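You operate a simulated robot arm through the tools that you are given. There is no shell and no other tool.

You are at the controls of a simulated robot arm. One attempt, no reset.

JOB
Put things in order on the top of the corner bench. At the end: the black large dancer weight (marked "HEAVY") stands where the blue hard patch block (marked "379") stood; the blue hard patch block from the top of the corner bench stands where the short pink roll stood; the short pink roll is on the brown thick backing board; the yellow book stands where the black large dancer weight stood; whatever was shut is shut again. Leave all else as you found it, and nothing knocked over.

It is judged by the outcome, as a careful person would: the job done as asked, and still so three seconds after it is handed in. It fails if anything else is knocked over, pushed out of place, dropped, spilled or broken.

ROBOT AND FRAMES
A 7-joint arm with a two-finger gripper, fixed in place. Base frame: the origin is on the floor under the middle of its stand, x ahead of it, y to its left, z up; the work surface is at about z = 850. Units: mm, degrees, N and s.
With the tool pointing down near the work surface it reaches from about 340 to 720 mm from the base axis. Its first joint turns from -66.0 to 66.0 degrees. Payload 2.45 kg.
The tool frame sits at the grasp point between the pads (the TCP): z along the fingers, y along the line on which they close. The tips reach 26 mm beyond it. The gripper opens to 96 mm; its body begins 69 mm behind the TCP.
Orientation is told as [roll, pitch, yaw] about the base's x, y, z axes, in that order, counted from this pose: with the fingers straight down and closing along the base's y, the tool's x points along the base's -x, its y along +y and its z along -z.

CONTROLS
- The arm moves only by the tool drive_tool. Its argument "commands" is a list of rows, each a list of 7 numbers: the turn, a rotation vector about the tool's x, y, z in degrees, then the shift along the tool's x, y, z in mm, then the gripper command, from -1 (shut) to 1 (fully open), values between in proportion. In form: [[wx, wy, wz, tx, ty, tz, hand], ...]. A call has 1 to 20 rows; each row is the pose to reach, as a shift and turn from the pose commanded when the call began, along the tool's axes at that moment. Rows are played at 5 a second. More than 50 mm and 8.6 degrees between two rows, or a gripper value outside its range, and nothing of the call is played. A pose out of reach is approached as far as the arm can. The call stops where the force on the tool passes 40 N (or 10 N more than at its start, if that is more) or the arm is blocked; 0.2 s more then pass. Each finger travels about 50 mm/s and halts on what it meets, pressing with about 39 N; the grip force reading is that of the motor and also rises with nothing between the fingers. The clock runs only during rows and for 0.2 s after the last one: add rows that repeat a pose to give the fingers time. The reply holds the time, the measured pose of the TCP, the force on the tool along the base axes, the opening and the grip force, in the units named above and with some noise, with the torque about the TCP (base axes, N m) and any sound that the robot's microphone picked up.
- Cameras (640 x 400 px; columns grow to the right, rows downward): "scene" is fixed at [158.5, -389.6, 1410.9]; the picture's right is [0.83, -0.56, 0.00], its down [-0.38, -0.56, -0.74] and it looks along [0.41, 0.61, -0.68] (base axes); focal length 317 px, centre (320, 200). "wrist" rides on the gripper at [82, 3, -98] in the tool frame; the picture's right is [-0.04, 1.00, 0.00], its down [-0.73, -0.03, -0.68] and it looks along [-0.68, -0.03, 0.73] (tool axes); focal length 256 px, centre (320, 200). There is no depth. A picture from a camera that has moved, and an enlarged one, comes with that camera's place and axes in the base frame and with its lens.
- capture(camera): a new picture of that camera. No time passes.
- enlarge(camera, box): a new picture of the part [left, top, right, bottom] of that camera's present view, enlarged. No time passes.
- hand_in(): hands the job in; it is judged then, once.

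Places have to be worked out from the pictures, the camera data and where the tool is seen. Open the gripper and draw the arm clear of the work before you hand the job in, unless the task says otherwise.

The tools are called after ">>>" as a command line: name --pt "numbers of a row" for each row, then --argument value for the rest, lists and objects as JSON in quotes. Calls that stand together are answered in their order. drive_tool: Moves the arm, as the interface text tells. Its arguments: {"type":"object","properties":{"commands":{"type":"array"}},"required":["commands"]} The other tools are called the same way: capture (camera) takes a picture; enlarge (camera, box) takes an enlarged picture of a part of a camera's view; hand_in () hands the job in.

At the start:

```text
time: 0.0
position: [355.3, 159.8, 1135.5]
tool_rot: [0.1, 0.0, 0.0]
force: [0.3, 1.0, 0.7]
ft_torque: [0.02, -0.01, 0.0]
gripper_width: 95.8
grasp_force: 0.0
```

scene: 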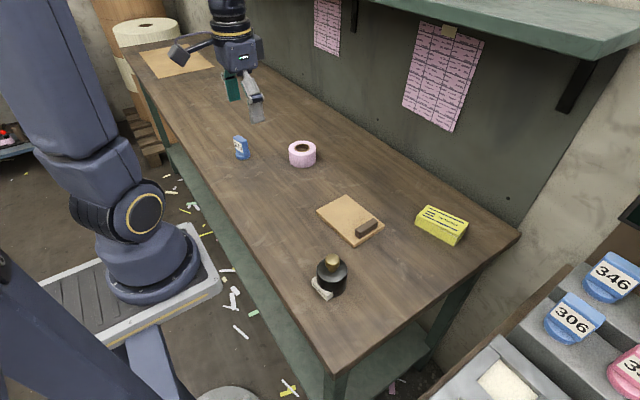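
wrist: 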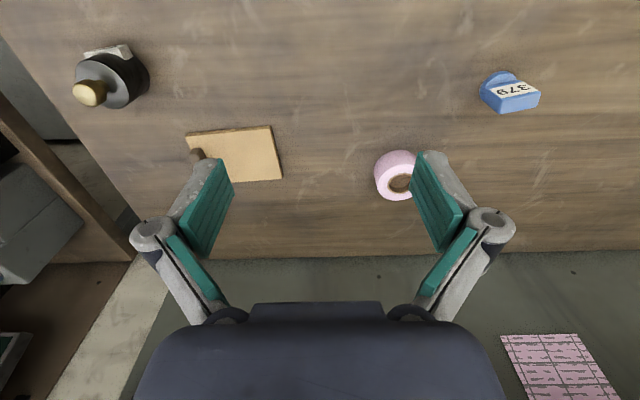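

I start by looking closer at the bench objects in the scene view to locate each thing.

>>> enlarge --camera "scene" --box '[200, 110, 360, 210]'

>>> enlarge --camera "scene" --box '[290, 180, 490, 305]'

>>> enlarge --camera "wrist" --box '[40, 20, 360, 220]'

>>> enlarge --camera "wrist" --box '[340, 40, 580, 220]'

```text
4.00 times, centred on (280, 160) of scene
camera zoom: at [158.5, -389.6, 1410.9], right [0.83, -0.56, 0.0], down [-0.38, -0.56, -0.74], along [0.41, 0.61, -0.68], focal length 1267 px, centre (480, 360)
```

zoom: 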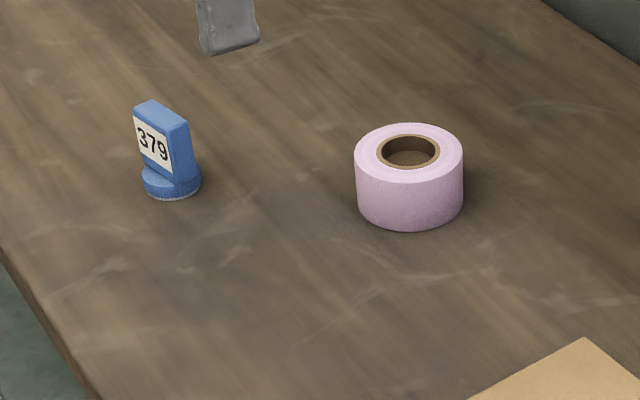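

```text
3.20 times, centred on (390, 242) of scene
camera zoom: at [158.5, -389.6, 1410.9], right [0.83, -0.56, 0.0], down [-0.38, -0.56, -0.74], along [0.41, 0.61, -0.68], focal length 1014 px, centre (96, 64)
```

zoom: 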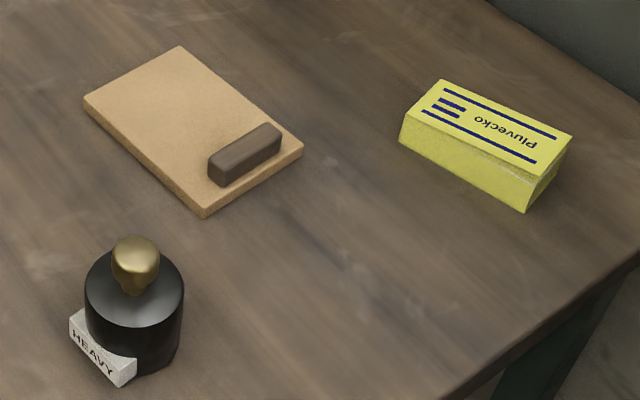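

```text
2.00 times, centred on (200, 120) of wrist
camera zoom: at [273.9, 162.5, 1232.9], right [0.04, 1.0, 0.0], down [0.73, -0.03, 0.68], along [0.68, -0.03, -0.73], focal length 512 px, centre (560, 360)
```

zoom: 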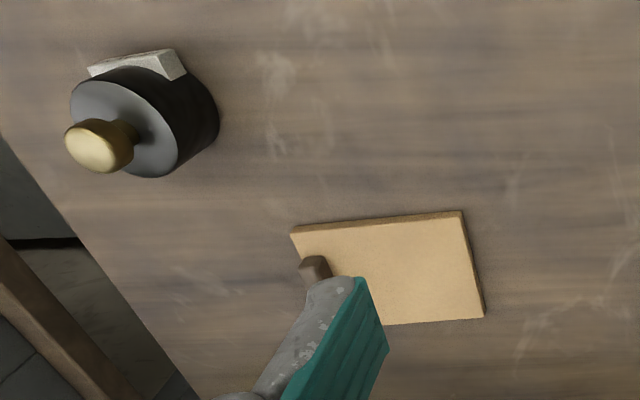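

```text
2.22 times, centred on (460, 130) of wrist
camera zoom: at [273.9, 162.5, 1232.9], right [0.04, 1.0, 0.0], down [0.73, -0.03, 0.68], along [0.68, -0.03, -0.73], focal length 569 px, centre (9, 356)
```

zoom: 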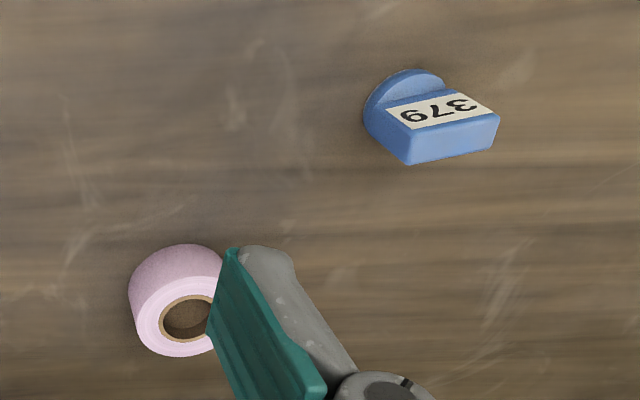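

The roll looks to be near (553, 290), about 81 mm across and 45 mm tall; the blue block is near (413, 408), the weight near (374, -115), the book near (672, -130), and the board spans about x 467–566, y -55–83. I'll move over the roll at a safe height so the wrist camera can refine this.

>>> drive_tool --pt "0 0 0 -26 18.5 18 1" --pt "0 0 0 -52 37 36 1" --pt "0 0 0 -79 56 54 1" --pt "0 0 0 -106 74 72 1" --pt "0 0 0 -132 93 90 1" --pt "0 0 0 -158 112 108 1" --pt "0 0 0 -185 130 125 1" --pt "0 0 0 -185 130 125 1"

```text
time: 1.8
position: [540.9, 289.8, 1009.3]
tool_rot: [0.0, 0.0, 0.0]
force: [0.3, 0.4, -1.1]
ft_torque: [0.01, 0.01, 0.0]
gripper_width: 96.1
grasp_force: 0.1
```

The arm is over the roll; now I take pictures to fix the roll's place.

>>> capture --camera "wrist"

>>> capture --camera "scene"

```text
taken
camera wrist: at [459.1, 292.0, 1107.2], right [0.04, 1.0, 0.0], down [0.73, -0.03, 0.68], along [0.68, -0.03, -0.73], focal length 256 px, centre (320, 200)
```

wrist: 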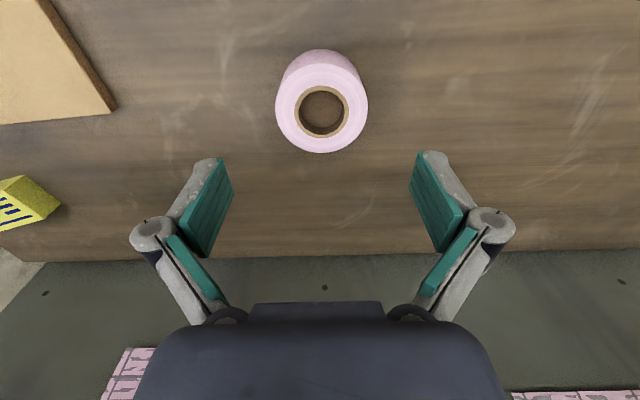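

```text
taken
```

scene: 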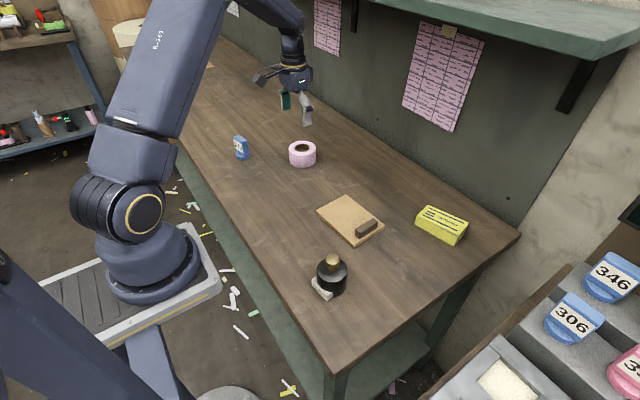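

The roll's top face centre works out near (550.5, 289.6), about 79 mm across, agreeing with the scene view. I'll zoom in once to check the hole and edges before descending.

>>> enlarge --camera "wrist" --box '[240, 30, 400, 170]'

>>> enlarge --camera "wrist" --box '[0, 0, 160, 240]'

```text
2.86 times, centred on (320, 100) of wrist
camera zoom: at [459.1, 292.0, 1107.2], right [0.04, 1.0, 0.0], down [0.73, -0.03, 0.68], along [0.68, -0.03, -0.73], focal length 731 px, centre (320, 486)
```

zoom: 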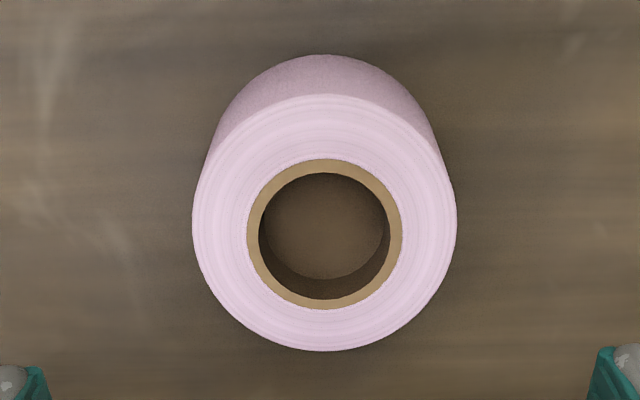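

```text
1.67 times, centred on (80, 120) of wrist
camera zoom: at [459.1, 292.0, 1107.2], right [0.04, 1.0, 0.0], down [0.73, -0.03, 0.68], along [0.68, -0.03, -0.73], focal length 427 px, centre (720, 333)
```

zoom: 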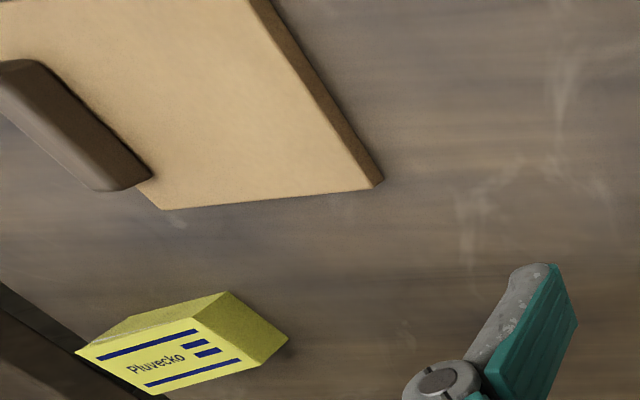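

The roll's hole is empty and its centre refines to about (554.5, 289.5) with a diameter near 79 mm. I'll centre over it and descend with the gripper fully open so that the tips stop about 6 mm above the bench.

>>> drive_tool --pt "0 0 0 -13.6 0 20 1" --pt "0 0 0 -13.6 0 45 1" --pt "0 0 0 -13.6 0 70 1" --pt "0 0 0 -13.6 0 90 1" --pt "0 0 0 -13.6 0 105 1" --pt "0 0 0 -13.6 0 117 1" --pt "0 0 0 -13.6 0 127 1" --pt "0 0 0 -13.6 0 127 1"

```text
time: 3.6
position: [555.7, 288.9, 881.8]
tool_rot: [0.0, 0.0, 0.0]
force: [0.3, 0.0, 0.4]
ft_torque: [0.02, -0.01, 0.01]
gripper_width: 96.1
grasp_force: 0.1
```

The descent met no contact. I check with the cameras that the fingers straddle the roll before closing.

>>> capture --camera "wrist"

>>> enlarge --camera "scene" --box '[240, 80, 360, 180]'

```text
taken
camera wrist: at [472.8, 292.2, 980.2], right [0.04, 1.0, 0.0], down [0.73, -0.03, 0.68], along [0.68, -0.03, -0.73], focal length 256 px, centre (320, 200)
```

wrist: 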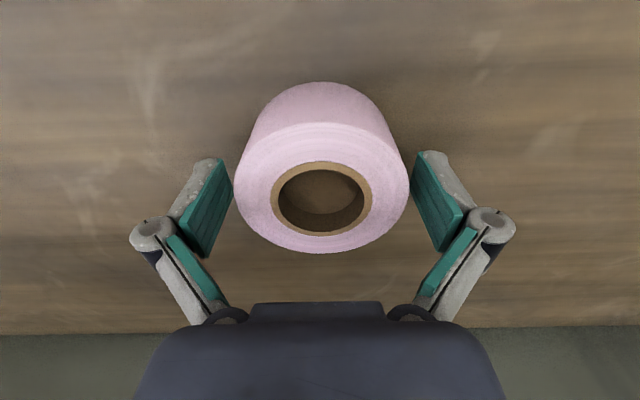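

```text
4.00 times, centred on (300, 130) of scene
camera zoom: at [158.5, -389.6, 1410.9], right [0.83, -0.56, 0.0], down [-0.38, -0.56, -0.74], along [0.41, 0.61, -0.68], focal length 1267 px, centre (400, 480)
```

zoom: 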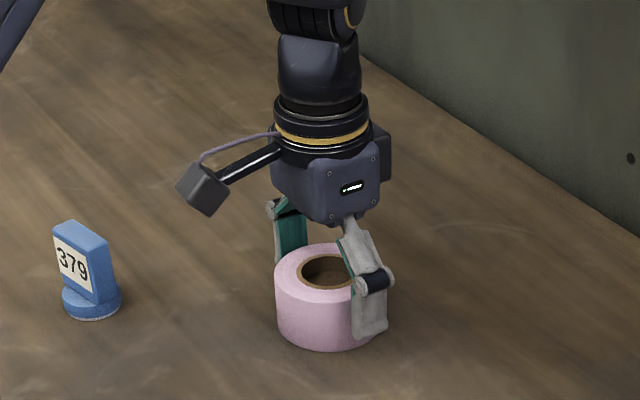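

The fingers straddle the roll evenly and it is centred within about 1 mm. I close the gripper and give it time.

>>> drive_tool --pt "0 0 0 0 0 0 -1" --pt "0 0 0 0 0 0 -1" --pt "0 0 0 0 0 0 -1" --pt "0 0 0 0 0 0 -1" --pt "0 0 0 0 0 0 -1"

```text
time: 4.8
position: [554.6, 290.2, 881.8]
tool_rot: [-0.1, 0.0, 0.1]
force: [-1.1, 1.2, 3.5]
ft_torque: [0.07, 0.02, 0.01]
gripper_width: 77.8
grasp_force: 39.1
```

The grip is firm at 77.8 mm. I lift the roll straight up about 80 mm and read the force.

>>> drive_tool --pt "0 0 0 0 0 -5 -1" --pt "0 0 0 0 0 -15 -1" --pt "0 0 0 0 0 -35 -1" --pt "0 0 0 0 0 -60 -1" --pt "0 0 0 0 0 -80 -1" --pt "0 0 0 0 0 -80 -1"

```text
time: 6.2
position: [554.5, 290.5, 962.9]
tool_rot: [0.0, 0.1, 0.0]
force: [0.5, 0.4, -0.1]
ft_torque: [-0.01, -0.01, 0.06]
gripper_width: 77.6
grasp_force: 39.2
```

The roll is held (77.6 mm) and light. I carry it at this height over toward the board's free area around (516, 34).

>>> drive_tool --pt "0 0 0 4 -30 0 -1" --pt "0 0 0 10 -65 0 -1" --pt "0 0 0 16 -103 0 -1" --pt "0 0 0 22 -141 0 -1" --pt "0 0 0 28 -180 0 -1" --pt "0 0 0 33 -216 0 -1" --pt "0 0 0 37 -242 0 -1" --pt "0 0 0 38.8 -255 0 -1" --pt "0 0 0 38.8 -255 0 -1"

>>> capture --camera "wrist"

>>> enlarge --camera "scene" --box '[280, 150, 480, 275]'

```text
time: 8.2
position: [514.7, 33.3, 963.2]
tool_rot: [0.0, 0.0, 0.0]
force: [-0.3, 0.2, -2.0]
ft_torque: [0.02, 0.0, -0.02]
gripper_width: 77.8
grasp_force: 38.7
```

```text
taken
camera wrist: at [433.3, 37.0, 1060.6], right [0.04, 1.0, 0.0], down [0.73, -0.03, 0.68], along [0.68, -0.03, -0.73], focal length 256 px, centre (320, 200)
```

wrist: 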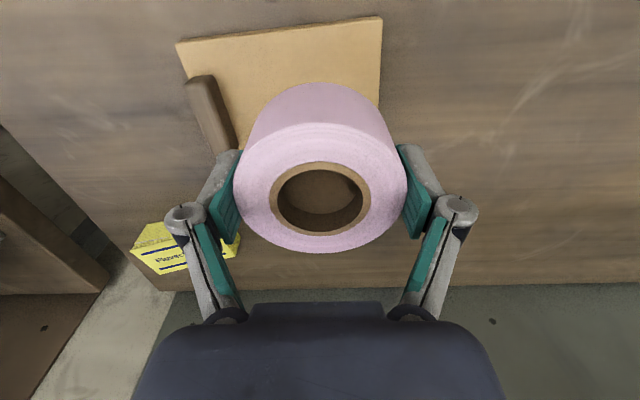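

```text
3.20 times, centred on (380, 212) of scene
camera zoom: at [158.5, -389.6, 1410.9], right [0.83, -0.56, 0.0], down [-0.38, -0.56, -0.74], along [0.41, 0.61, -0.68], focal length 1014 px, centre (128, 160)
```

zoom: 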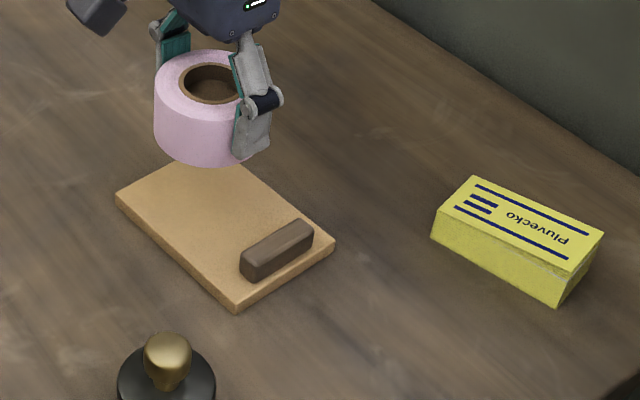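

The roll is hanging over the board; I zoom into the wrist view to measure the bar and board edges against the roll.

>>> enlarge --camera "wrist" --box '[150, 0, 410, 170]'

```text
2.35 times, centred on (280, 85) of wrist
camera zoom: at [433.3, 37.0, 1060.6], right [0.04, 1.0, 0.0], down [0.73, -0.03, 0.68], along [0.68, -0.03, -0.73], focal length 602 px, centre (414, 471)
```

zoom: 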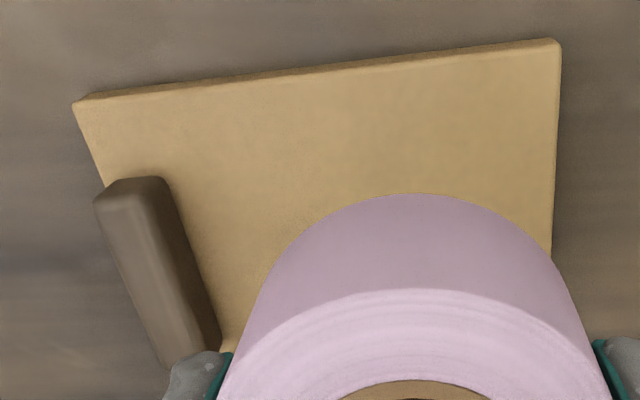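

Measured from the wrist view, the board's free area runs from the bar's inner edge at y ≈ -42 to the board edge at y ≈ 80, x ≈ 464–561. I'll set the roll down centred at about (514.5, 32), first going down to a few mm above the board.

>>> drive_tool --pt "0 0 0 0.8 -2 10 -1" --pt "0 0 0 0.8 -2 25 -1" --pt "0 0 0 0.8 -2 40 -1" --pt "0 0 0 0.8 -2 53 -1" --pt "0 0 0 0.8 -2 62 -1" --pt "0 0 0 0.8 -2 62 -1"

>>> enlarge --camera "scene" --box '[290, 160, 410, 260]'

>>> capture --camera "wrist"

```text
time: 9.6
position: [516.6, 32.1, 901.0]
tool_rot: [0.0, 0.0, 0.0]
force: [0.3, -0.4, -1.8]
ft_torque: [0.0, 0.04, 0.02]
gripper_width: 77.7
grasp_force: 39.1
```

```text
4.00 times, centred on (350, 210) of scene
camera zoom: at [158.6, -389.6, 1410.9], right [0.83, -0.56, 0.0], down [-0.38, -0.56, -0.74], along [0.41, 0.61, -0.68], focal length 1267 px, centre (200, 160)
```

zoom: 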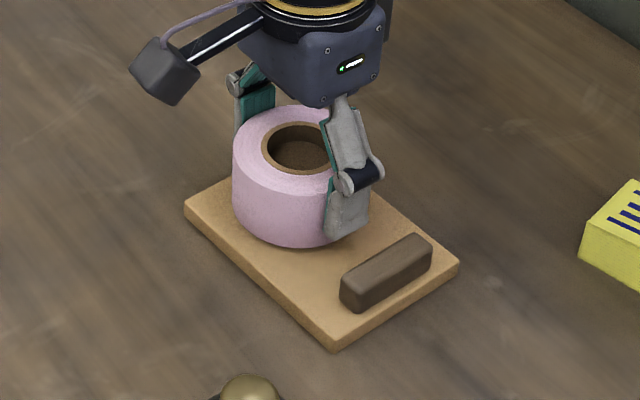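

```text
taken
camera wrist: at [433.2, 35.6, 998.8], right [0.04, 1.0, 0.0], down [0.73, -0.03, 0.68], along [0.68, -0.03, -0.73], focal length 256 px, centre (320, 200)
```

wrist: 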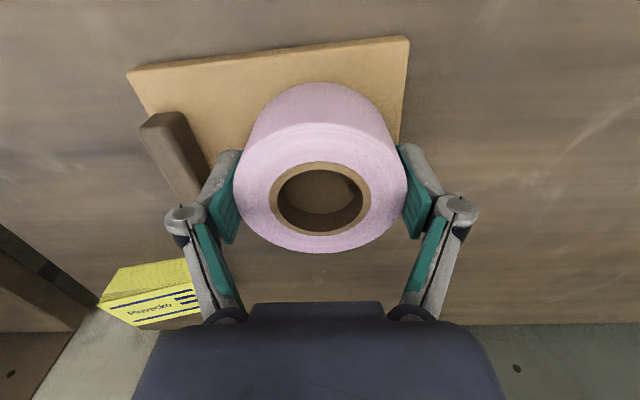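

The roll hangs just above the board, clear of the bar. I lower it in small steps watching the force for contact.

>>> drive_tool --pt "0 0 0 0 0 1 -1" --pt "0 0 0 0 0 2 -1" --pt "0 0 0 0 0 3 -1" --pt "0 0 0 0 0 4 -1"

```text
time: 10.6
position: [513.8, 32.0, 896.2]
tool_rot: [0.0, 0.1, 0.0]
force: [-0.6, 0.7, 0.2]
ft_torque: [0.04, -0.01, 0.01]
gripper_width: 77.6
grasp_force: 38.4
```

No contact yet (roll bottom near 864). I continue down gently.

>>> drive_tool --pt "0 0 0 0 0 1 -1" --pt "0 0 0 0 0 2 -1" --pt "0 0 0 0 0 2 -1"

```text
time: 11.4
position: [515.6, 32.9, 895.9]
tool_rot: [0.0, -0.1, 0.0]
force: [-5.7, -1.5, 25.7]
ft_torque: [-0.03, 0.07, -0.07]
gripper_width: 77.6
grasp_force: 39.0
```

Contact with the board at 26 N. I ease up about 1 mm to take off the pressure, then open the fingers partway.

>>> drive_tool --pt "0 0 0 0 0 -1 -1" --pt "0 0 0 0 0 -1 -1"

```text
time: 12.0
position: [515.4, 31.9, 895.5]
tool_rot: [0.0, -0.1, 0.0]
force: [0.0, -0.1, 11.8]
ft_torque: [0.01, -0.28, -0.02]
gripper_width: 77.8
grasp_force: 39.3
```

Still about 12 N of light contact; I ease another 0.7 mm and release to about 91 mm.

>>> drive_tool --pt "0 0 0 0 0 -0.7 -1" --pt "0 0 0 0 0 -0.7 0.7" --pt "0 0 0 0 0 -0.7 0.8" --pt "0 0 0 0 0 -0.7 0.9" --pt "0 0 0 0 0 -0.7 0.9" --pt "0 0 0 0 0 -0.7 0.9"

>>> capture --camera "wrist"

>>> enlarge --camera "scene" --box '[290, 160, 410, 260]'

```text
time: 13.4
position: [515.0, 32.4, 896.1]
tool_rot: [0.0, 0.0, 0.0]
force: [0.5, 0.3, -0.9]
ft_torque: [0.01, 0.0, -0.03]
gripper_width: 91.2
grasp_force: 0.0
```

```text
taken
camera wrist: at [432.8, 35.5, 994.5], right [0.04, 1.0, 0.0], down [0.73, -0.03, 0.68], along [0.68, -0.03, -0.73], focal length 256 px, centre (320, 200)
```

wrist: 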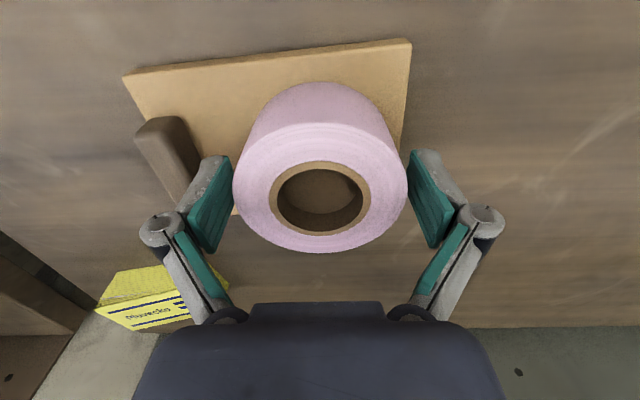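

```text
4.00 times, centred on (350, 210) of scene
camera zoom: at [158.5, -389.6, 1410.9], right [0.83, -0.56, 0.0], down [-0.38, -0.56, -0.74], along [0.41, 0.61, -0.68], focal length 1267 px, centre (200, 160)
```

zoom: 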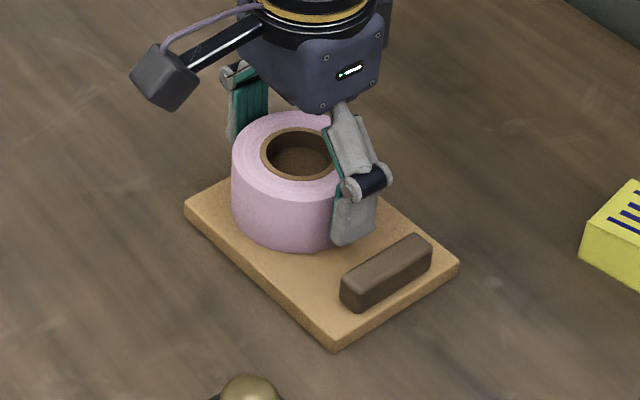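

The roll rests flat on the board and the fingers are clear on both sides. I rise straight up to about z = 1000.

>>> drive_tool --pt "0 0 0 0 0 -10 0.9" --pt "0 0 0 0 0 -25 0.9" --pt "0 0 0 0 0 -50 0.9" --pt "0 0 0 0 0 -80 0.9" --pt "0 0 0 0 0 -105 0.9"

>>> capture --camera "scene"

```text
time: 14.6
position: [516.3, 31.9, 1001.9]
tool_rot: [0.0, 0.0, -0.1]
force: [0.5, -0.7, 0.4]
ft_torque: [-0.01, -0.01, 0.01]
gripper_width: 91.4
grasp_force: 0.0
```

```text
taken
```

scene: 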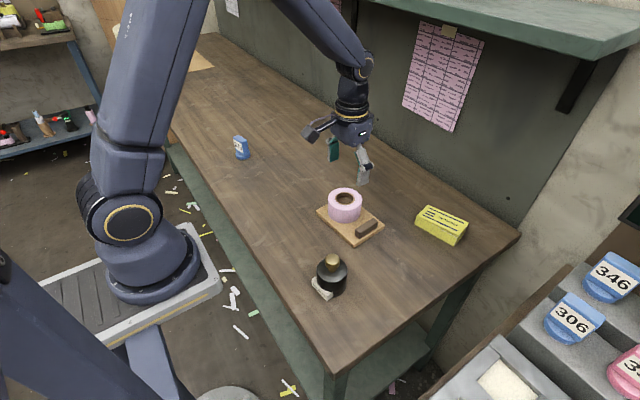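

The roll is standing on the board. Now I move over toward the blue block at (about 413, 410), keeping height 1000.

>>> drive_tool --pt "0 0 0 10 36 0 1" --pt "0 0 0 21 74 0 1" --pt "0 0 0 32 112 0 1" --pt "0 0 0 43 150 0 1" --pt "0 0 0 54 188 0 1" --pt "0 0 0 65 226 0 1" --pt "0 0 0 76 264 0 1" --pt "0 0 0 87 302 0 1" --pt "0 0 0 98 340 0 1" --pt "0 0 0 106 367 0 1" --pt "0 0 0 110 380 0 1" --pt "0 0 0 110 380 0 1"

>>> capture --camera "wrist"

>>> enlarge --camera "scene" --box '[200, 110, 280, 170]'

```text
time: 17.2
position: [403.8, 413.0, 1001.7]
tool_rot: [0.0, 0.1, 0.1]
force: [-0.3, -0.1, 0.4]
ft_torque: [-0.01, 0.0, -0.01]
gripper_width: 95.8
grasp_force: 0.0
```

```text
taken
camera wrist: at [322.5, 415.8, 1099.2], right [0.04, 1.0, 0.0], down [0.73, -0.03, 0.68], along [0.68, -0.03, -0.73], focal length 256 px, centre (320, 200)
```

wrist: 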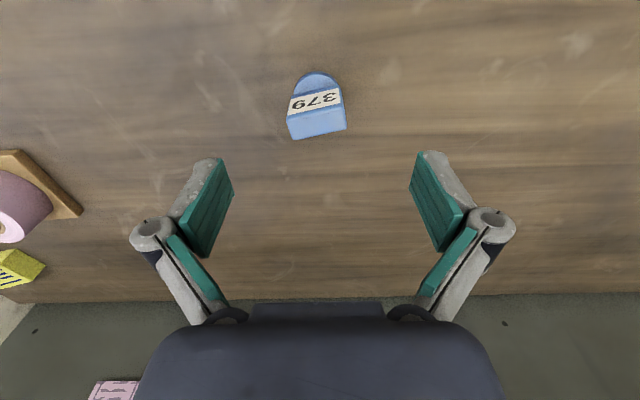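

```text
6.67 times, centred on (240, 140) of scene
camera zoom: at [158.6, -389.6, 1410.9], right [0.83, -0.56, 0.0], down [-0.38, -0.56, -0.74], along [0.41, 0.61, -0.68], focal length 2112 px, centre (853, 600)
```

zoom: 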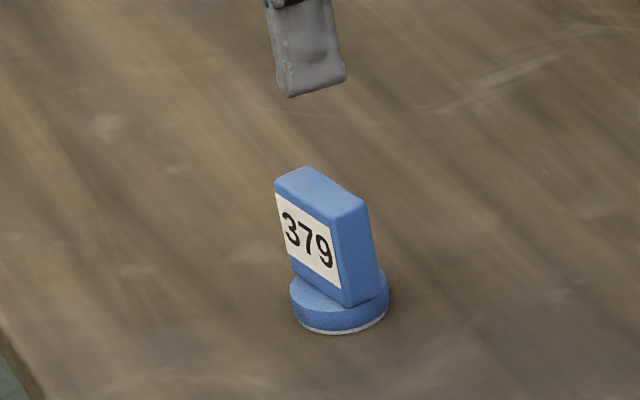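

>>> enlarge --camera "wrist" --box '[260, 50, 380, 160]'

```text
3.64 times, centred on (320, 105) of wrist
camera zoom: at [322.5, 415.8, 1099.2], right [0.04, 1.0, 0.0], down [0.73, -0.03, 0.68], along [0.68, -0.03, -0.73], focal length 931 px, centre (320, 546)
```

zoom: 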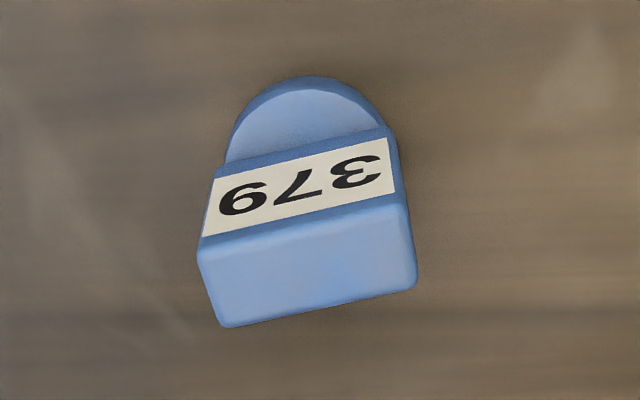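

The blue block has a ~42 mm round base centred near (415.5, 408.5) and an upright slab about 46 × 18 mm, turned roughly 10° from the y axis, top at about z = 910. I'll turn the gripper by 10° and centre above it.

>>> drive_tool --pt "0 0 -5 -6 -2 10 0.6" --pt "0 0 -10 -11.5 -3.8 25 0.6" --pt "0 0 -10 -11.5 -3.8 30 0.6" --pt "0 0 -10 -11.5 -3.8 30 0.6"

>>> capture --camera "wrist"

>>> enlarge --camera "wrist" --box '[230, 60, 410, 220]'

```text
time: 18.2
position: [417.6, 408.6, 971.6]
tool_rot: [-0.1, -0.1, 10.0]
force: [-0.4, -0.3, -0.7]
ft_torque: [0.01, 0.0, 0.01]
gripper_width: 76.5
grasp_force: 0.0
```

```text
taken
camera wrist: at [335.4, 397.7, 1068.9], right [-0.13, 0.99, 0.0], down [0.73, 0.1, 0.68], along [0.67, 0.09, -0.73], focal length 256 px, centre (320, 200)
```

wrist: 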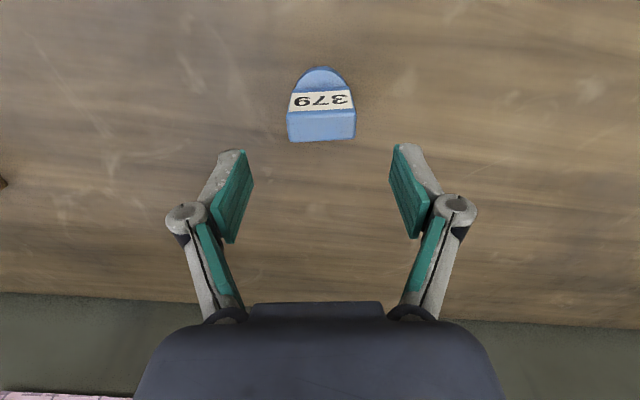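

```text
2.50 times, centred on (320, 140) of wrist
camera zoom: at [335.4, 397.7, 1068.9], right [-0.13, 0.99, 0.0], down [0.73, 0.1, 0.68], along [0.67, 0.09, -0.73], focal length 640 px, centre (320, 350)
```

zoom: 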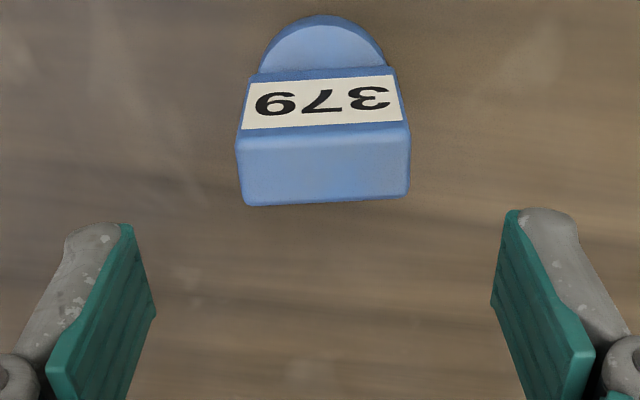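

The slab is centred between the fingers to within 1–2 mm and aligned. I descend so the tips stop just above the round base (TCP z ≈ 890).

>>> drive_tool --pt "0 0 -1.5 1.2 0.6 20 0.6" --pt "0 0 -1.5 1.2 0.6 42 0.6" --pt "0 0 -1.5 1.2 0.6 60 0.6" --pt "0 0 -1.5 1.2 0.6 73 0.6" --pt "0 0 -1.5 1.2 0.6 80 0.6" --pt "0 0 -1.5 1.2 0.6 80 0.6"

>>> capture --camera "wrist"

>>> enlarge --camera "scene" --box '[200, 100, 280, 170]'

```text
time: 19.6
position: [415.0, 409.2, 890.5]
tool_rot: [0.0, -0.1, 11.5]
force: [1.1, 0.1, -0.2]
ft_torque: [0.02, -0.01, -0.02]
gripper_width: 76.9
grasp_force: 0.2
```

```text
taken
camera wrist: at [334.7, 396.0, 989.3], right [-0.16, 0.99, 0.0], down [0.72, 0.12, 0.68], along [0.67, 0.11, -0.73], focal length 256 px, centre (320, 200)
```

wrist: 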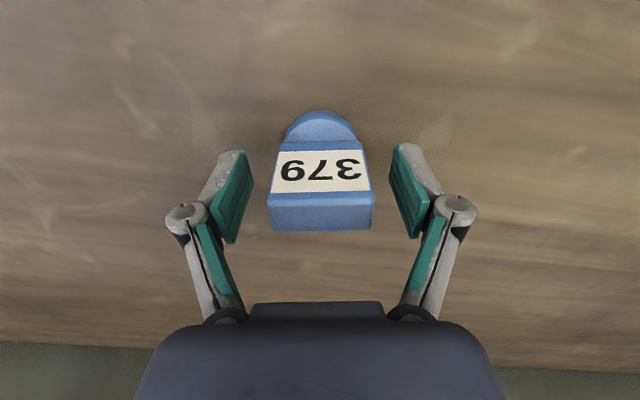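

```text
5.71 times, centred on (240, 135) of scene
camera zoom: at [158.5, -389.6, 1410.9], right [0.83, -0.56, 0.0], down [-0.38, -0.56, -0.74], along [0.41, 0.61, -0.68], focal length 1810 px, centre (777, 571)
```

zoom: 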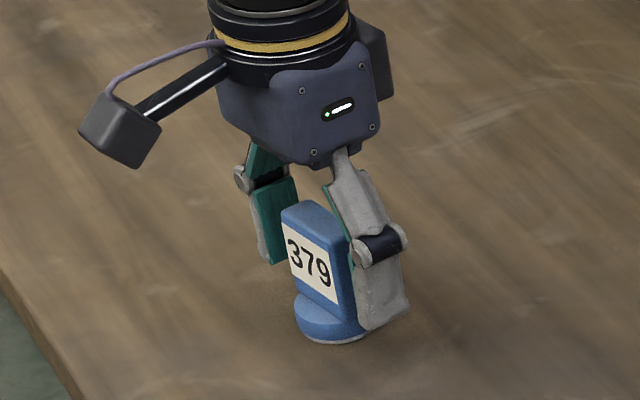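

The slab is well centred between the pads. I close on it.

>>> drive_tool --pt "0 0 0 0 0 0 0.2" --pt "0 0 0 0 0 0 -0.2" --pt "0 0 0 0 0 0 -1" --pt "0 0 0 0 0 0 -1" --pt "0 0 0 0 0 0 -1" --pt "0 0 0 0 0 0 -1"

```text
time: 21.0
position: [416.7, 410.4, 891.5]
tool_rot: [0.0, -0.1, 11.5]
force: [0.2, 0.2, 1.4]
ft_torque: [0.03, 0.03, -0.03]
gripper_width: 45.1
grasp_force: 39.3
```

The grip is firm at 45.1 mm. I lift the block straight up about 70 mm and look.

>>> drive_tool --pt "0 0 0 0 0 -4 -1" --pt "0 0 0 0 0 -14 -1" --pt "0 0 0 0 0 -32 -1" --pt "0 0 0 0 0 -55 -1" --pt "0 0 0 0 0 -70 -1" --pt "0 0 0 0 0 -70 -1"

>>> capture --camera "wrist"

>>> capture --camera "scene"

```text
time: 22.4
position: [416.3, 409.1, 961.5]
tool_rot: [-0.1, 0.0, 11.5]
force: [-0.9, 0.7, -0.1]
ft_torque: [0.04, -0.01, 0.05]
gripper_width: 45.0
grasp_force: 38.8
```

```text
taken
camera wrist: at [334.9, 395.8, 1059.5], right [-0.16, 0.99, 0.0], down [0.72, 0.12, 0.68], along [0.67, 0.11, -0.73], focal length 256 px, centre (320, 200)
```

wrist: 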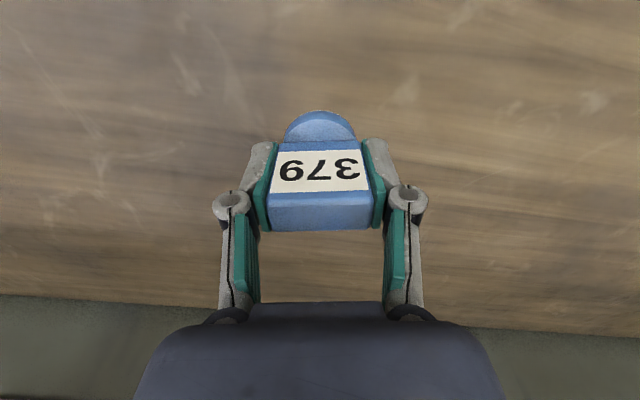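

```text
taken
```

scene: 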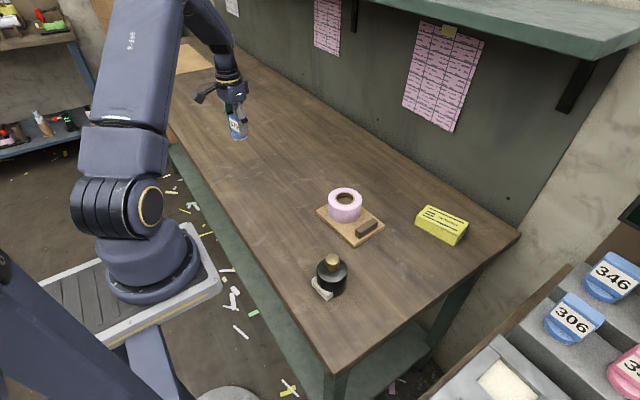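

The block is held upright. I carry it at this height to above the roll's former place (554.8, 289.3).

>>> drive_tool --pt "0 0 0 -15 -19 0 -1" --pt "0 0 0 -37 -48 0 -1" --pt "0 0 0 -60 -77 0 -1" --pt "0 0 0 -83 -106 0 -1" --pt "0 0 0 -103 -132 0 -1" --pt "0 0 0 -112.7 -144.5 0 -1" --pt "0 0 0 -112.7 -144.5 0 -1"

>>> capture --camera "wrist"

```text
time: 24.0
position: [554.7, 291.5, 961.0]
tool_rot: [0.0, 0.0, 11.6]
force: [0.3, 1.0, -0.4]
ft_torque: [0.02, -0.01, 0.02]
gripper_width: 45.1
grasp_force: 39.0
```

```text
taken
camera wrist: at [473.7, 277.2, 1059.5], right [-0.16, 0.99, 0.0], down [0.72, 0.12, 0.68], along [0.67, 0.11, -0.73], focal length 256 px, centre (320, 200)
```

wrist: 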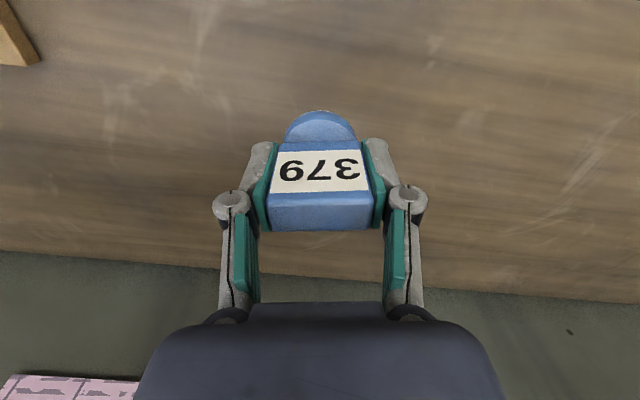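

The block is above the target. I lower it to about 3 mm above the bench.

>>> drive_tool --pt "0 0 0 0 -0.6 12 -1" --pt "0 0 0 0 -0.6 30 -1" --pt "0 0 0 0 -0.6 46 -1" --pt "0 0 0 0 -0.6 58 -1" --pt "0 0 0 0 -0.6 66 -1" --pt "0 0 0 0 -0.6 67 -1" --pt "0 0 0 0 -0.6 67 -1"

```text
time: 25.6
position: [555.0, 289.2, 893.9]
tool_rot: [0.0, 0.0, 11.5]
force: [-0.3, -0.2, 0.0]
ft_torque: [0.01, 0.0, 0.05]
gripper_width: 45.0
grasp_force: 39.4
```

No contact so far. I lower in half-to-one-mm steps until it touches.

>>> drive_tool --pt "0 0 0 0 0 1 -1" --pt "0 0 0 0 0 2 -1" --pt "0 0 0 0 0 3 -1" --pt "0 0 0 0 0 3 -1"

```text
time: 26.6
position: [554.6, 289.6, 891.1]
tool_rot: [-0.1, 0.0, 11.5]
force: [0.0, -0.3, 0.1]
ft_torque: [-0.01, 0.01, -0.01]
gripper_width: 44.8
grasp_force: 39.5
```

>>> drive_tool --pt "0 0 0 0 0 0.5 -1" --pt "0 0 0 0 0 0.8 -1" --pt "0 0 0 0 0 0.8 -1"

```text
time: 27.4
position: [554.1, 288.2, 892.1]
tool_rot: [-0.1, -0.1, 11.5]
force: [-1.4, -1.7, 6.8]
ft_torque: [-0.09, 0.06, -0.01]
gripper_width: 44.9
grasp_force: 38.5
```

Light contact (about 7 N): the block's base is on the bench. I open the fingers gently.

>>> drive_tool --pt "0 0 0 0 0 0.2 -0.05" --pt "0 0 0 0 0 0.2 0.1" --pt "0 0 0 0 0 0.2 0.3" --pt "0 0 0 0 0 0.2 0.6" --pt "0 0 0 0 0 0.2 0.6"

>>> capture --camera "wrist"

>>> enlarge --camera "scene" --box '[250, 90, 350, 180]'

```text
time: 28.6
position: [555.4, 288.4, 891.6]
tool_rot: [0.1, -0.1, 11.6]
force: [-0.4, 0.6, -0.3]
ft_torque: [0.03, 0.0, -0.06]
gripper_width: 76.9
grasp_force: 0.1
```

```text
taken
camera wrist: at [473.7, 275.8, 988.7], right [-0.16, 0.99, 0.0], down [0.72, 0.12, 0.68], along [0.67, 0.11, -0.73], focal length 256 px, centre (320, 200)
```

wrist: 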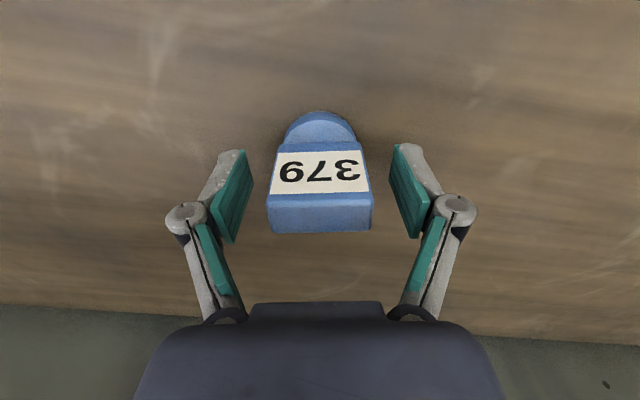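

```text
4.44 times, centred on (300, 135) of scene
camera zoom: at [158.5, -389.6, 1410.9], right [0.83, -0.56, 0.0], down [-0.38, -0.56, -0.74], along [0.41, 0.61, -0.68], focal length 1408 px, centre (409, 489)
```

zoom: 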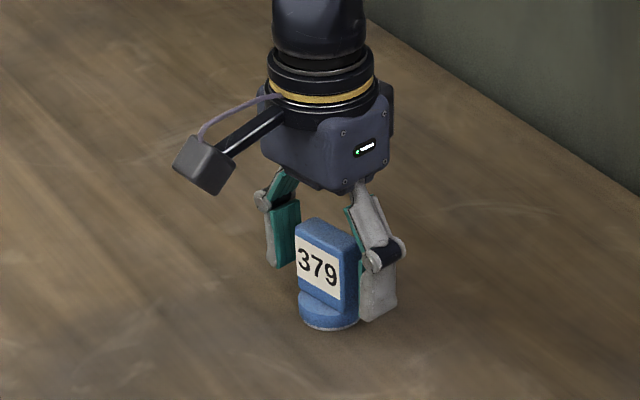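

The blue block stands upright where the roll was. I rise straight up, clear of it.

>>> drive_tool --pt "0 0 0 0 0 -12 0.6" --pt "0 0 0 0 0 -35 0.6" --pt "0 0 0 0 0 -65 0.8" --pt "0 0 0 0 0 -95 1" --pt "0 0 5 0 0 -125 1" --pt "0 0 11.5 0 0 -150 1" --pt "0 0 11.5 0 0 -150 1"

>>> capture --camera "wrist"

>>> capture --camera "scene"

```text
time: 30.2
position: [553.9, 289.0, 1041.3]
tool_rot: [0.0, 0.1, -0.1]
force: [-0.3, -1.0, 0.5]
ft_torque: [0.0, -0.03, 0.0]
gripper_width: 96.1
grasp_force: 0.0
```

```text
taken
camera wrist: at [472.2, 291.8, 1138.7], right [0.04, 1.0, 0.0], down [0.73, -0.03, 0.68], along [0.68, -0.03, -0.73], focal length 256 px, centre (320, 200)
```

wrist: 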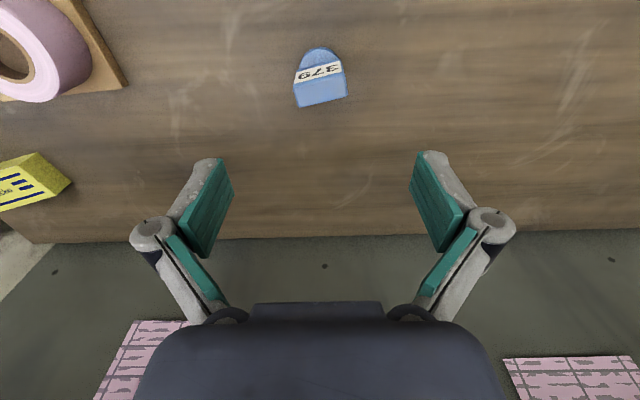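

```text
taken
```

scene: 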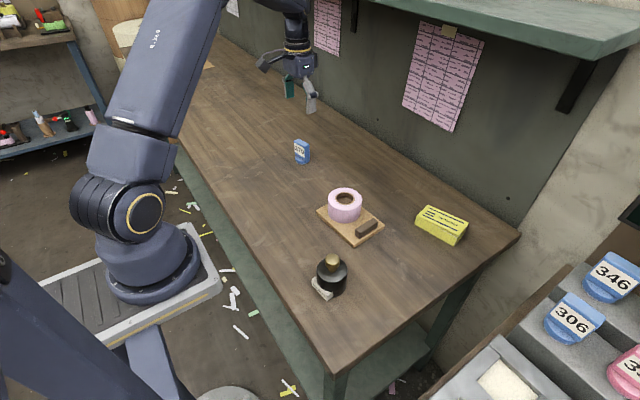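

The blue block stands well. I travel at z ≈ 1040 to the black weight, near (370, -115), for a close look.

>>> drive_tool --pt "0 0 0 10 -20 0 1" --pt "0 0 0 27 -58 0 1" --pt "0 0 0 45 -97 0 1" --pt "0 0 0 63 -136 0 1" --pt "0 0 0 81 -175 0 1" --pt "0 0 0 99 -214 0 1" --pt "0 0 0 117 -253 0 1" --pt "0 0 0 135 -292 0 1" --pt "0 0 0 153 -331 0 1" --pt "0 0 0 171 -368 0 1" --pt "0 0 0 183 -392 0 1" --pt "0 0 0 189 -404 0 1" --pt "0 0 0 189 -404 0 1"

>>> capture --camera "wrist"

>>> enlarge --camera "scene" --box '[280, 230, 380, 310]'

```text
time: 33.0
position: [364.2, -114.1, 1040.2]
tool_rot: [0.0, 0.0, 0.0]
force: [0.8, 0.5, 0.8]
ft_torque: [-0.01, 0.0, 0.01]
gripper_width: 96.2
grasp_force: 0.0
```

```text
taken
camera wrist: at [282.8, -112.2, 1138.2], right [0.04, 1.0, 0.0], down [0.73, -0.03, 0.68], along [0.68, -0.03, -0.73], focal length 256 px, centre (320, 200)
```

wrist: 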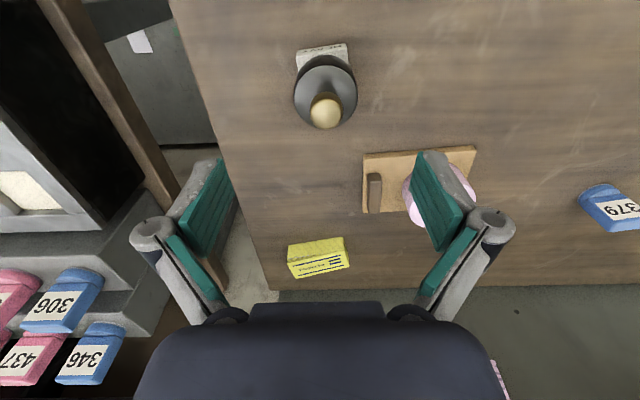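

```text
5.00 times, centred on (330, 270) of scene
camera zoom: at [158.5, -389.6, 1410.9], right [0.83, -0.56, 0.0], down [-0.38, -0.56, -0.74], along [0.41, 0.61, -0.68], focal length 1584 px, centre (270, -150)
```

zoom: 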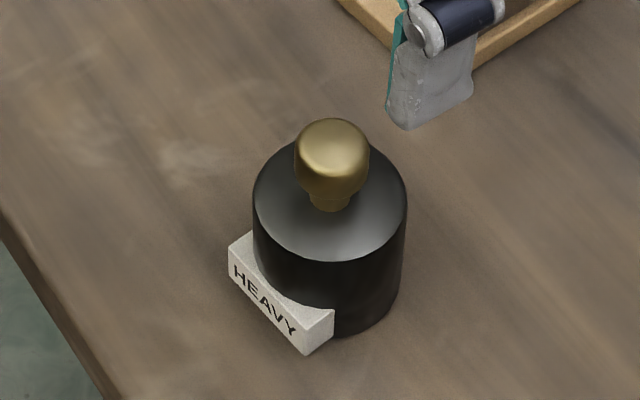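

>>> enlarge --camera "wrist" --box '[260, 20, 390, 150]'

```text
3.08 times, centred on (325, 85) of wrist
camera zoom: at [282.8, -112.2, 1138.2], right [0.04, 1.0, 0.0], down [0.73, -0.03, 0.68], along [0.68, -0.03, -0.73], focal length 788 px, centre (305, 554)
```

zoom: 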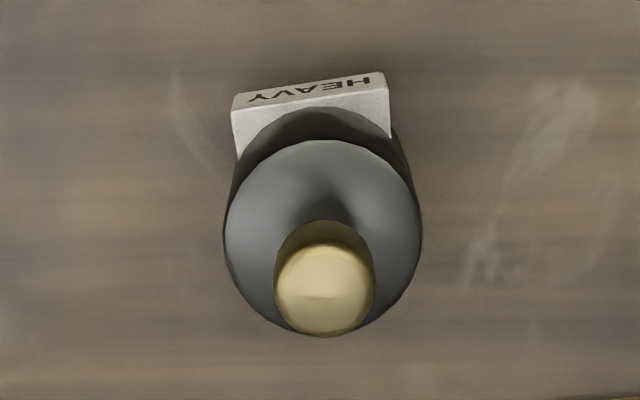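

The weight's body measures about 58 mm across, centred near (374, -111), body top ≈ 908, knob top ≈ 945; its label plate is fixed to the -x side and turned about 9°. I'll yaw the gripper 9° so the fingers pass clear of the plate, and centre above it.

>>> drive_tool --pt "0 0 -4.5 -4.5 2 10 1" --pt "0 0 -9 -9 4 20 1" --pt "0 0 -9 -9 4 30 1" --pt "0 0 -9 -9 4 30 1"

>>> capture --camera "wrist"

>>> enlarge --camera "wrist" --box '[230, 20, 410, 220]'

```text
time: 34.0
position: [374.9, -110.6, 1010.6]
tool_rot: [0.0, 0.0, 9.0]
force: [0.2, 1.2, 0.0]
ft_torque: [0.0, -0.03, 0.0]
gripper_width: 96.3
grasp_force: 0.1
```

```text
taken
camera wrist: at [292.7, -120.2, 1108.1], right [-0.12, 0.99, 0.0], down [0.73, 0.09, 0.68], along [0.67, 0.08, -0.73], focal length 256 px, centre (320, 200)
```

wrist: 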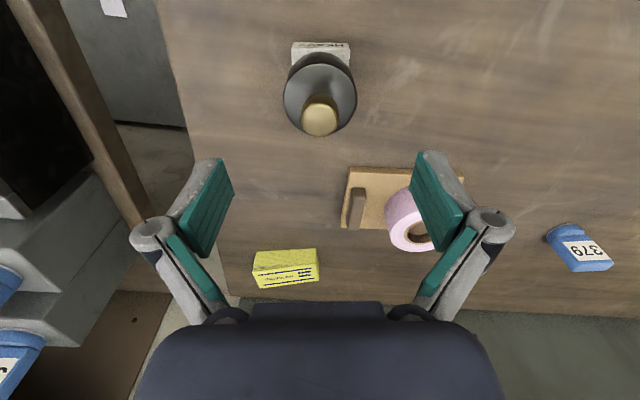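

```text
2.00 times, centred on (320, 120) of wrist
camera zoom: at [292.7, -120.2, 1108.1], right [-0.12, 0.99, 0.0], down [0.73, 0.09, 0.68], along [0.67, 0.08, -0.73], focal length 512 px, centre (320, 360)
```

zoom: 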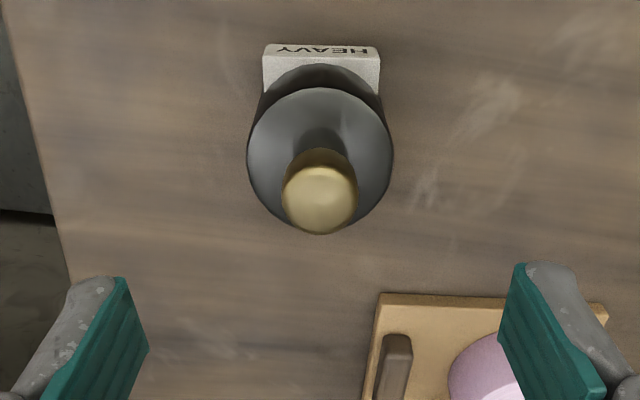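

The gripper is centred over the weight within 1 mm. I descend to TCP z ≈ 893, with tips near the height of the plate top and the palm well above the knob.

>>> drive_tool --pt "0 0 1 0 -0.7 25 1" --pt "0 0 1 0 -0.7 50 1" --pt "0 0 1 0 -0.7 75 1" --pt "0 0 1 0 -0.7 95 1" --pt "0 0 1 0 -0.7 108 1" --pt "0 0 1 0 -0.7 117 1" --pt "0 0 1 0 -0.7 117 1"

>>> capture --camera "wrist"

>>> enlarge --camera "scene" --box '[270, 200, 390, 310]'

```text
time: 35.6
position: [374.2, -111.5, 893.6]
tool_rot: [-0.1, 0.0, 8.0]
force: [0.2, 0.0, 0.8]
ft_torque: [-0.01, -0.02, -0.01]
gripper_width: 95.8
grasp_force: 0.1
```

```text
taken
camera wrist: at [292.6, -120.1, 991.9], right [-0.1, 0.99, 0.0], down [0.73, 0.07, 0.68], along [0.68, 0.07, -0.73], focal length 256 px, centre (320, 200)
```

wrist: 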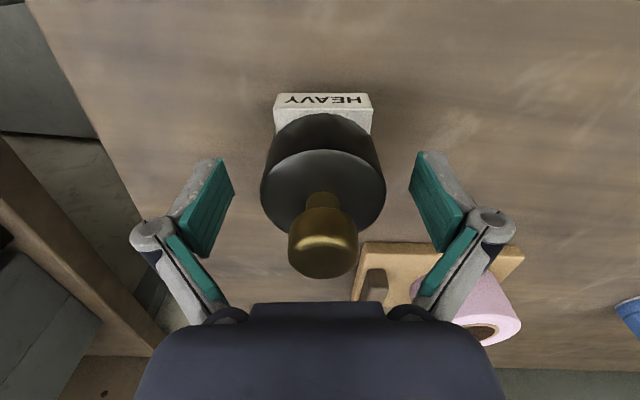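

```text
3.64 times, centred on (330, 255) of scene
camera zoom: at [158.5, -389.6, 1410.9], right [0.83, -0.56, 0.0], down [-0.38, -0.56, -0.74], along [0.41, 0.61, -0.68], focal length 1152 px, centre (284, 0)
```

zoom: 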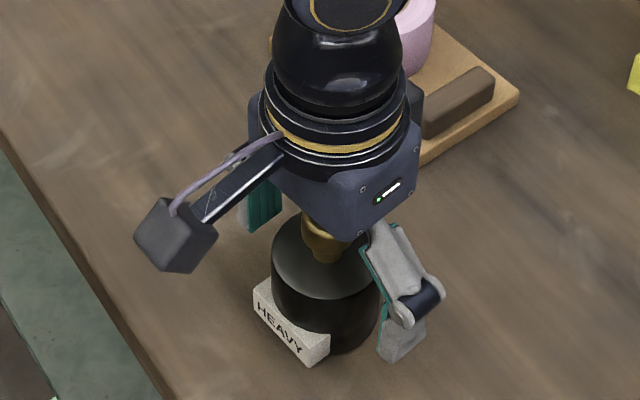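

The weight is centred between the fingers and the plate is clear. I close the gripper.

>>> drive_tool --pt "0 0 0 0 0 0 0.6" --pt "0 0 0 0 0 0 0.2" --pt "0 0 0 0 0 0 -1" --pt "0 0 0 0 0 0 -1" --pt "0 0 0 0 0 0 -1" --pt "0 0 0 0 0 0 -1" --pt "0 0 0 0 0 0 -1"

```text
time: 37.2
position: [374.0, -111.5, 894.3]
tool_rot: [-0.1, 0.0, 8.0]
force: [-1.6, 9.0, 7.9]
ft_torque: [0.47, 0.36, -0.08]
gripper_width: 59.8
grasp_force: 38.3
```

Gripped at 59.8 mm. I lift only a few millimetres first to read the load and check for slip.

>>> drive_tool --pt "0 0 0 0 0 -1 -1" --pt "0 0 0 0 0 -2 -1" --pt "0 0 0 0 0 -4 -1" --pt "0 0 0 0 0 -6 -1" --pt "0 0 0 0 0 -6 -1" --pt "0 0 0 0 0 -6 -1"

>>> enlarge --camera "scene" --box '[270, 200, 390, 310]'

>>> capture --camera "wrist"

```text
time: 38.6
position: [374.1, -112.5, 899.4]
tool_rot: [0.0, 0.1, 8.0]
force: [0.3, -0.6, -13.1]
ft_torque: [-0.03, -0.01, 0.0]
gripper_width: 59.3
grasp_force: 39.4
```

```text
3.64 times, centred on (330, 255) of scene
camera zoom: at [158.7, -389.6, 1410.8], right [0.83, -0.56, 0.0], down [-0.38, -0.56, -0.74], along [0.41, 0.61, -0.68], focal length 1152 px, centre (284, 0)
```

zoom: 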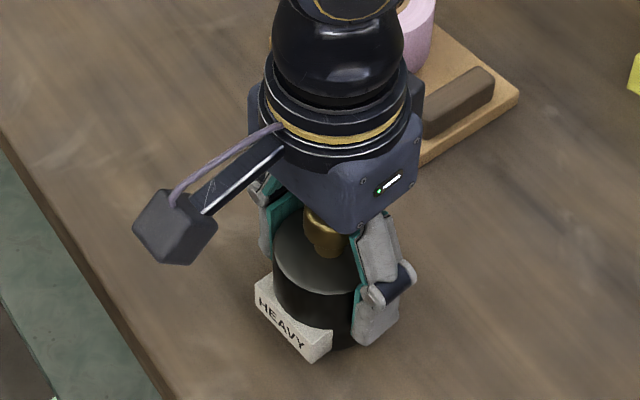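

```text
taken
camera wrist: at [292.8, -120.0, 997.7], right [-0.1, 1.0, 0.0], down [0.73, 0.07, 0.68], along [0.68, 0.07, -0.73], focal length 256 px, centre (320, 200)
```

wrist: 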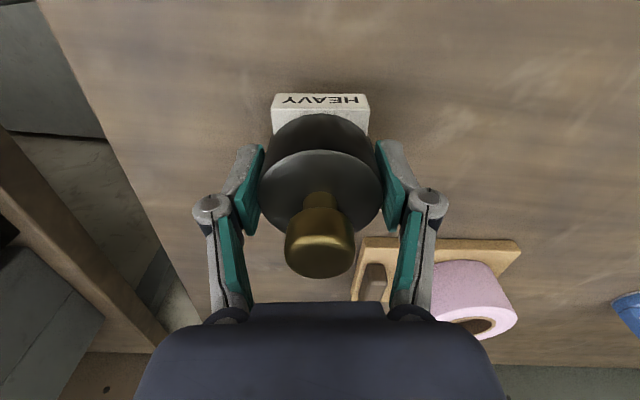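

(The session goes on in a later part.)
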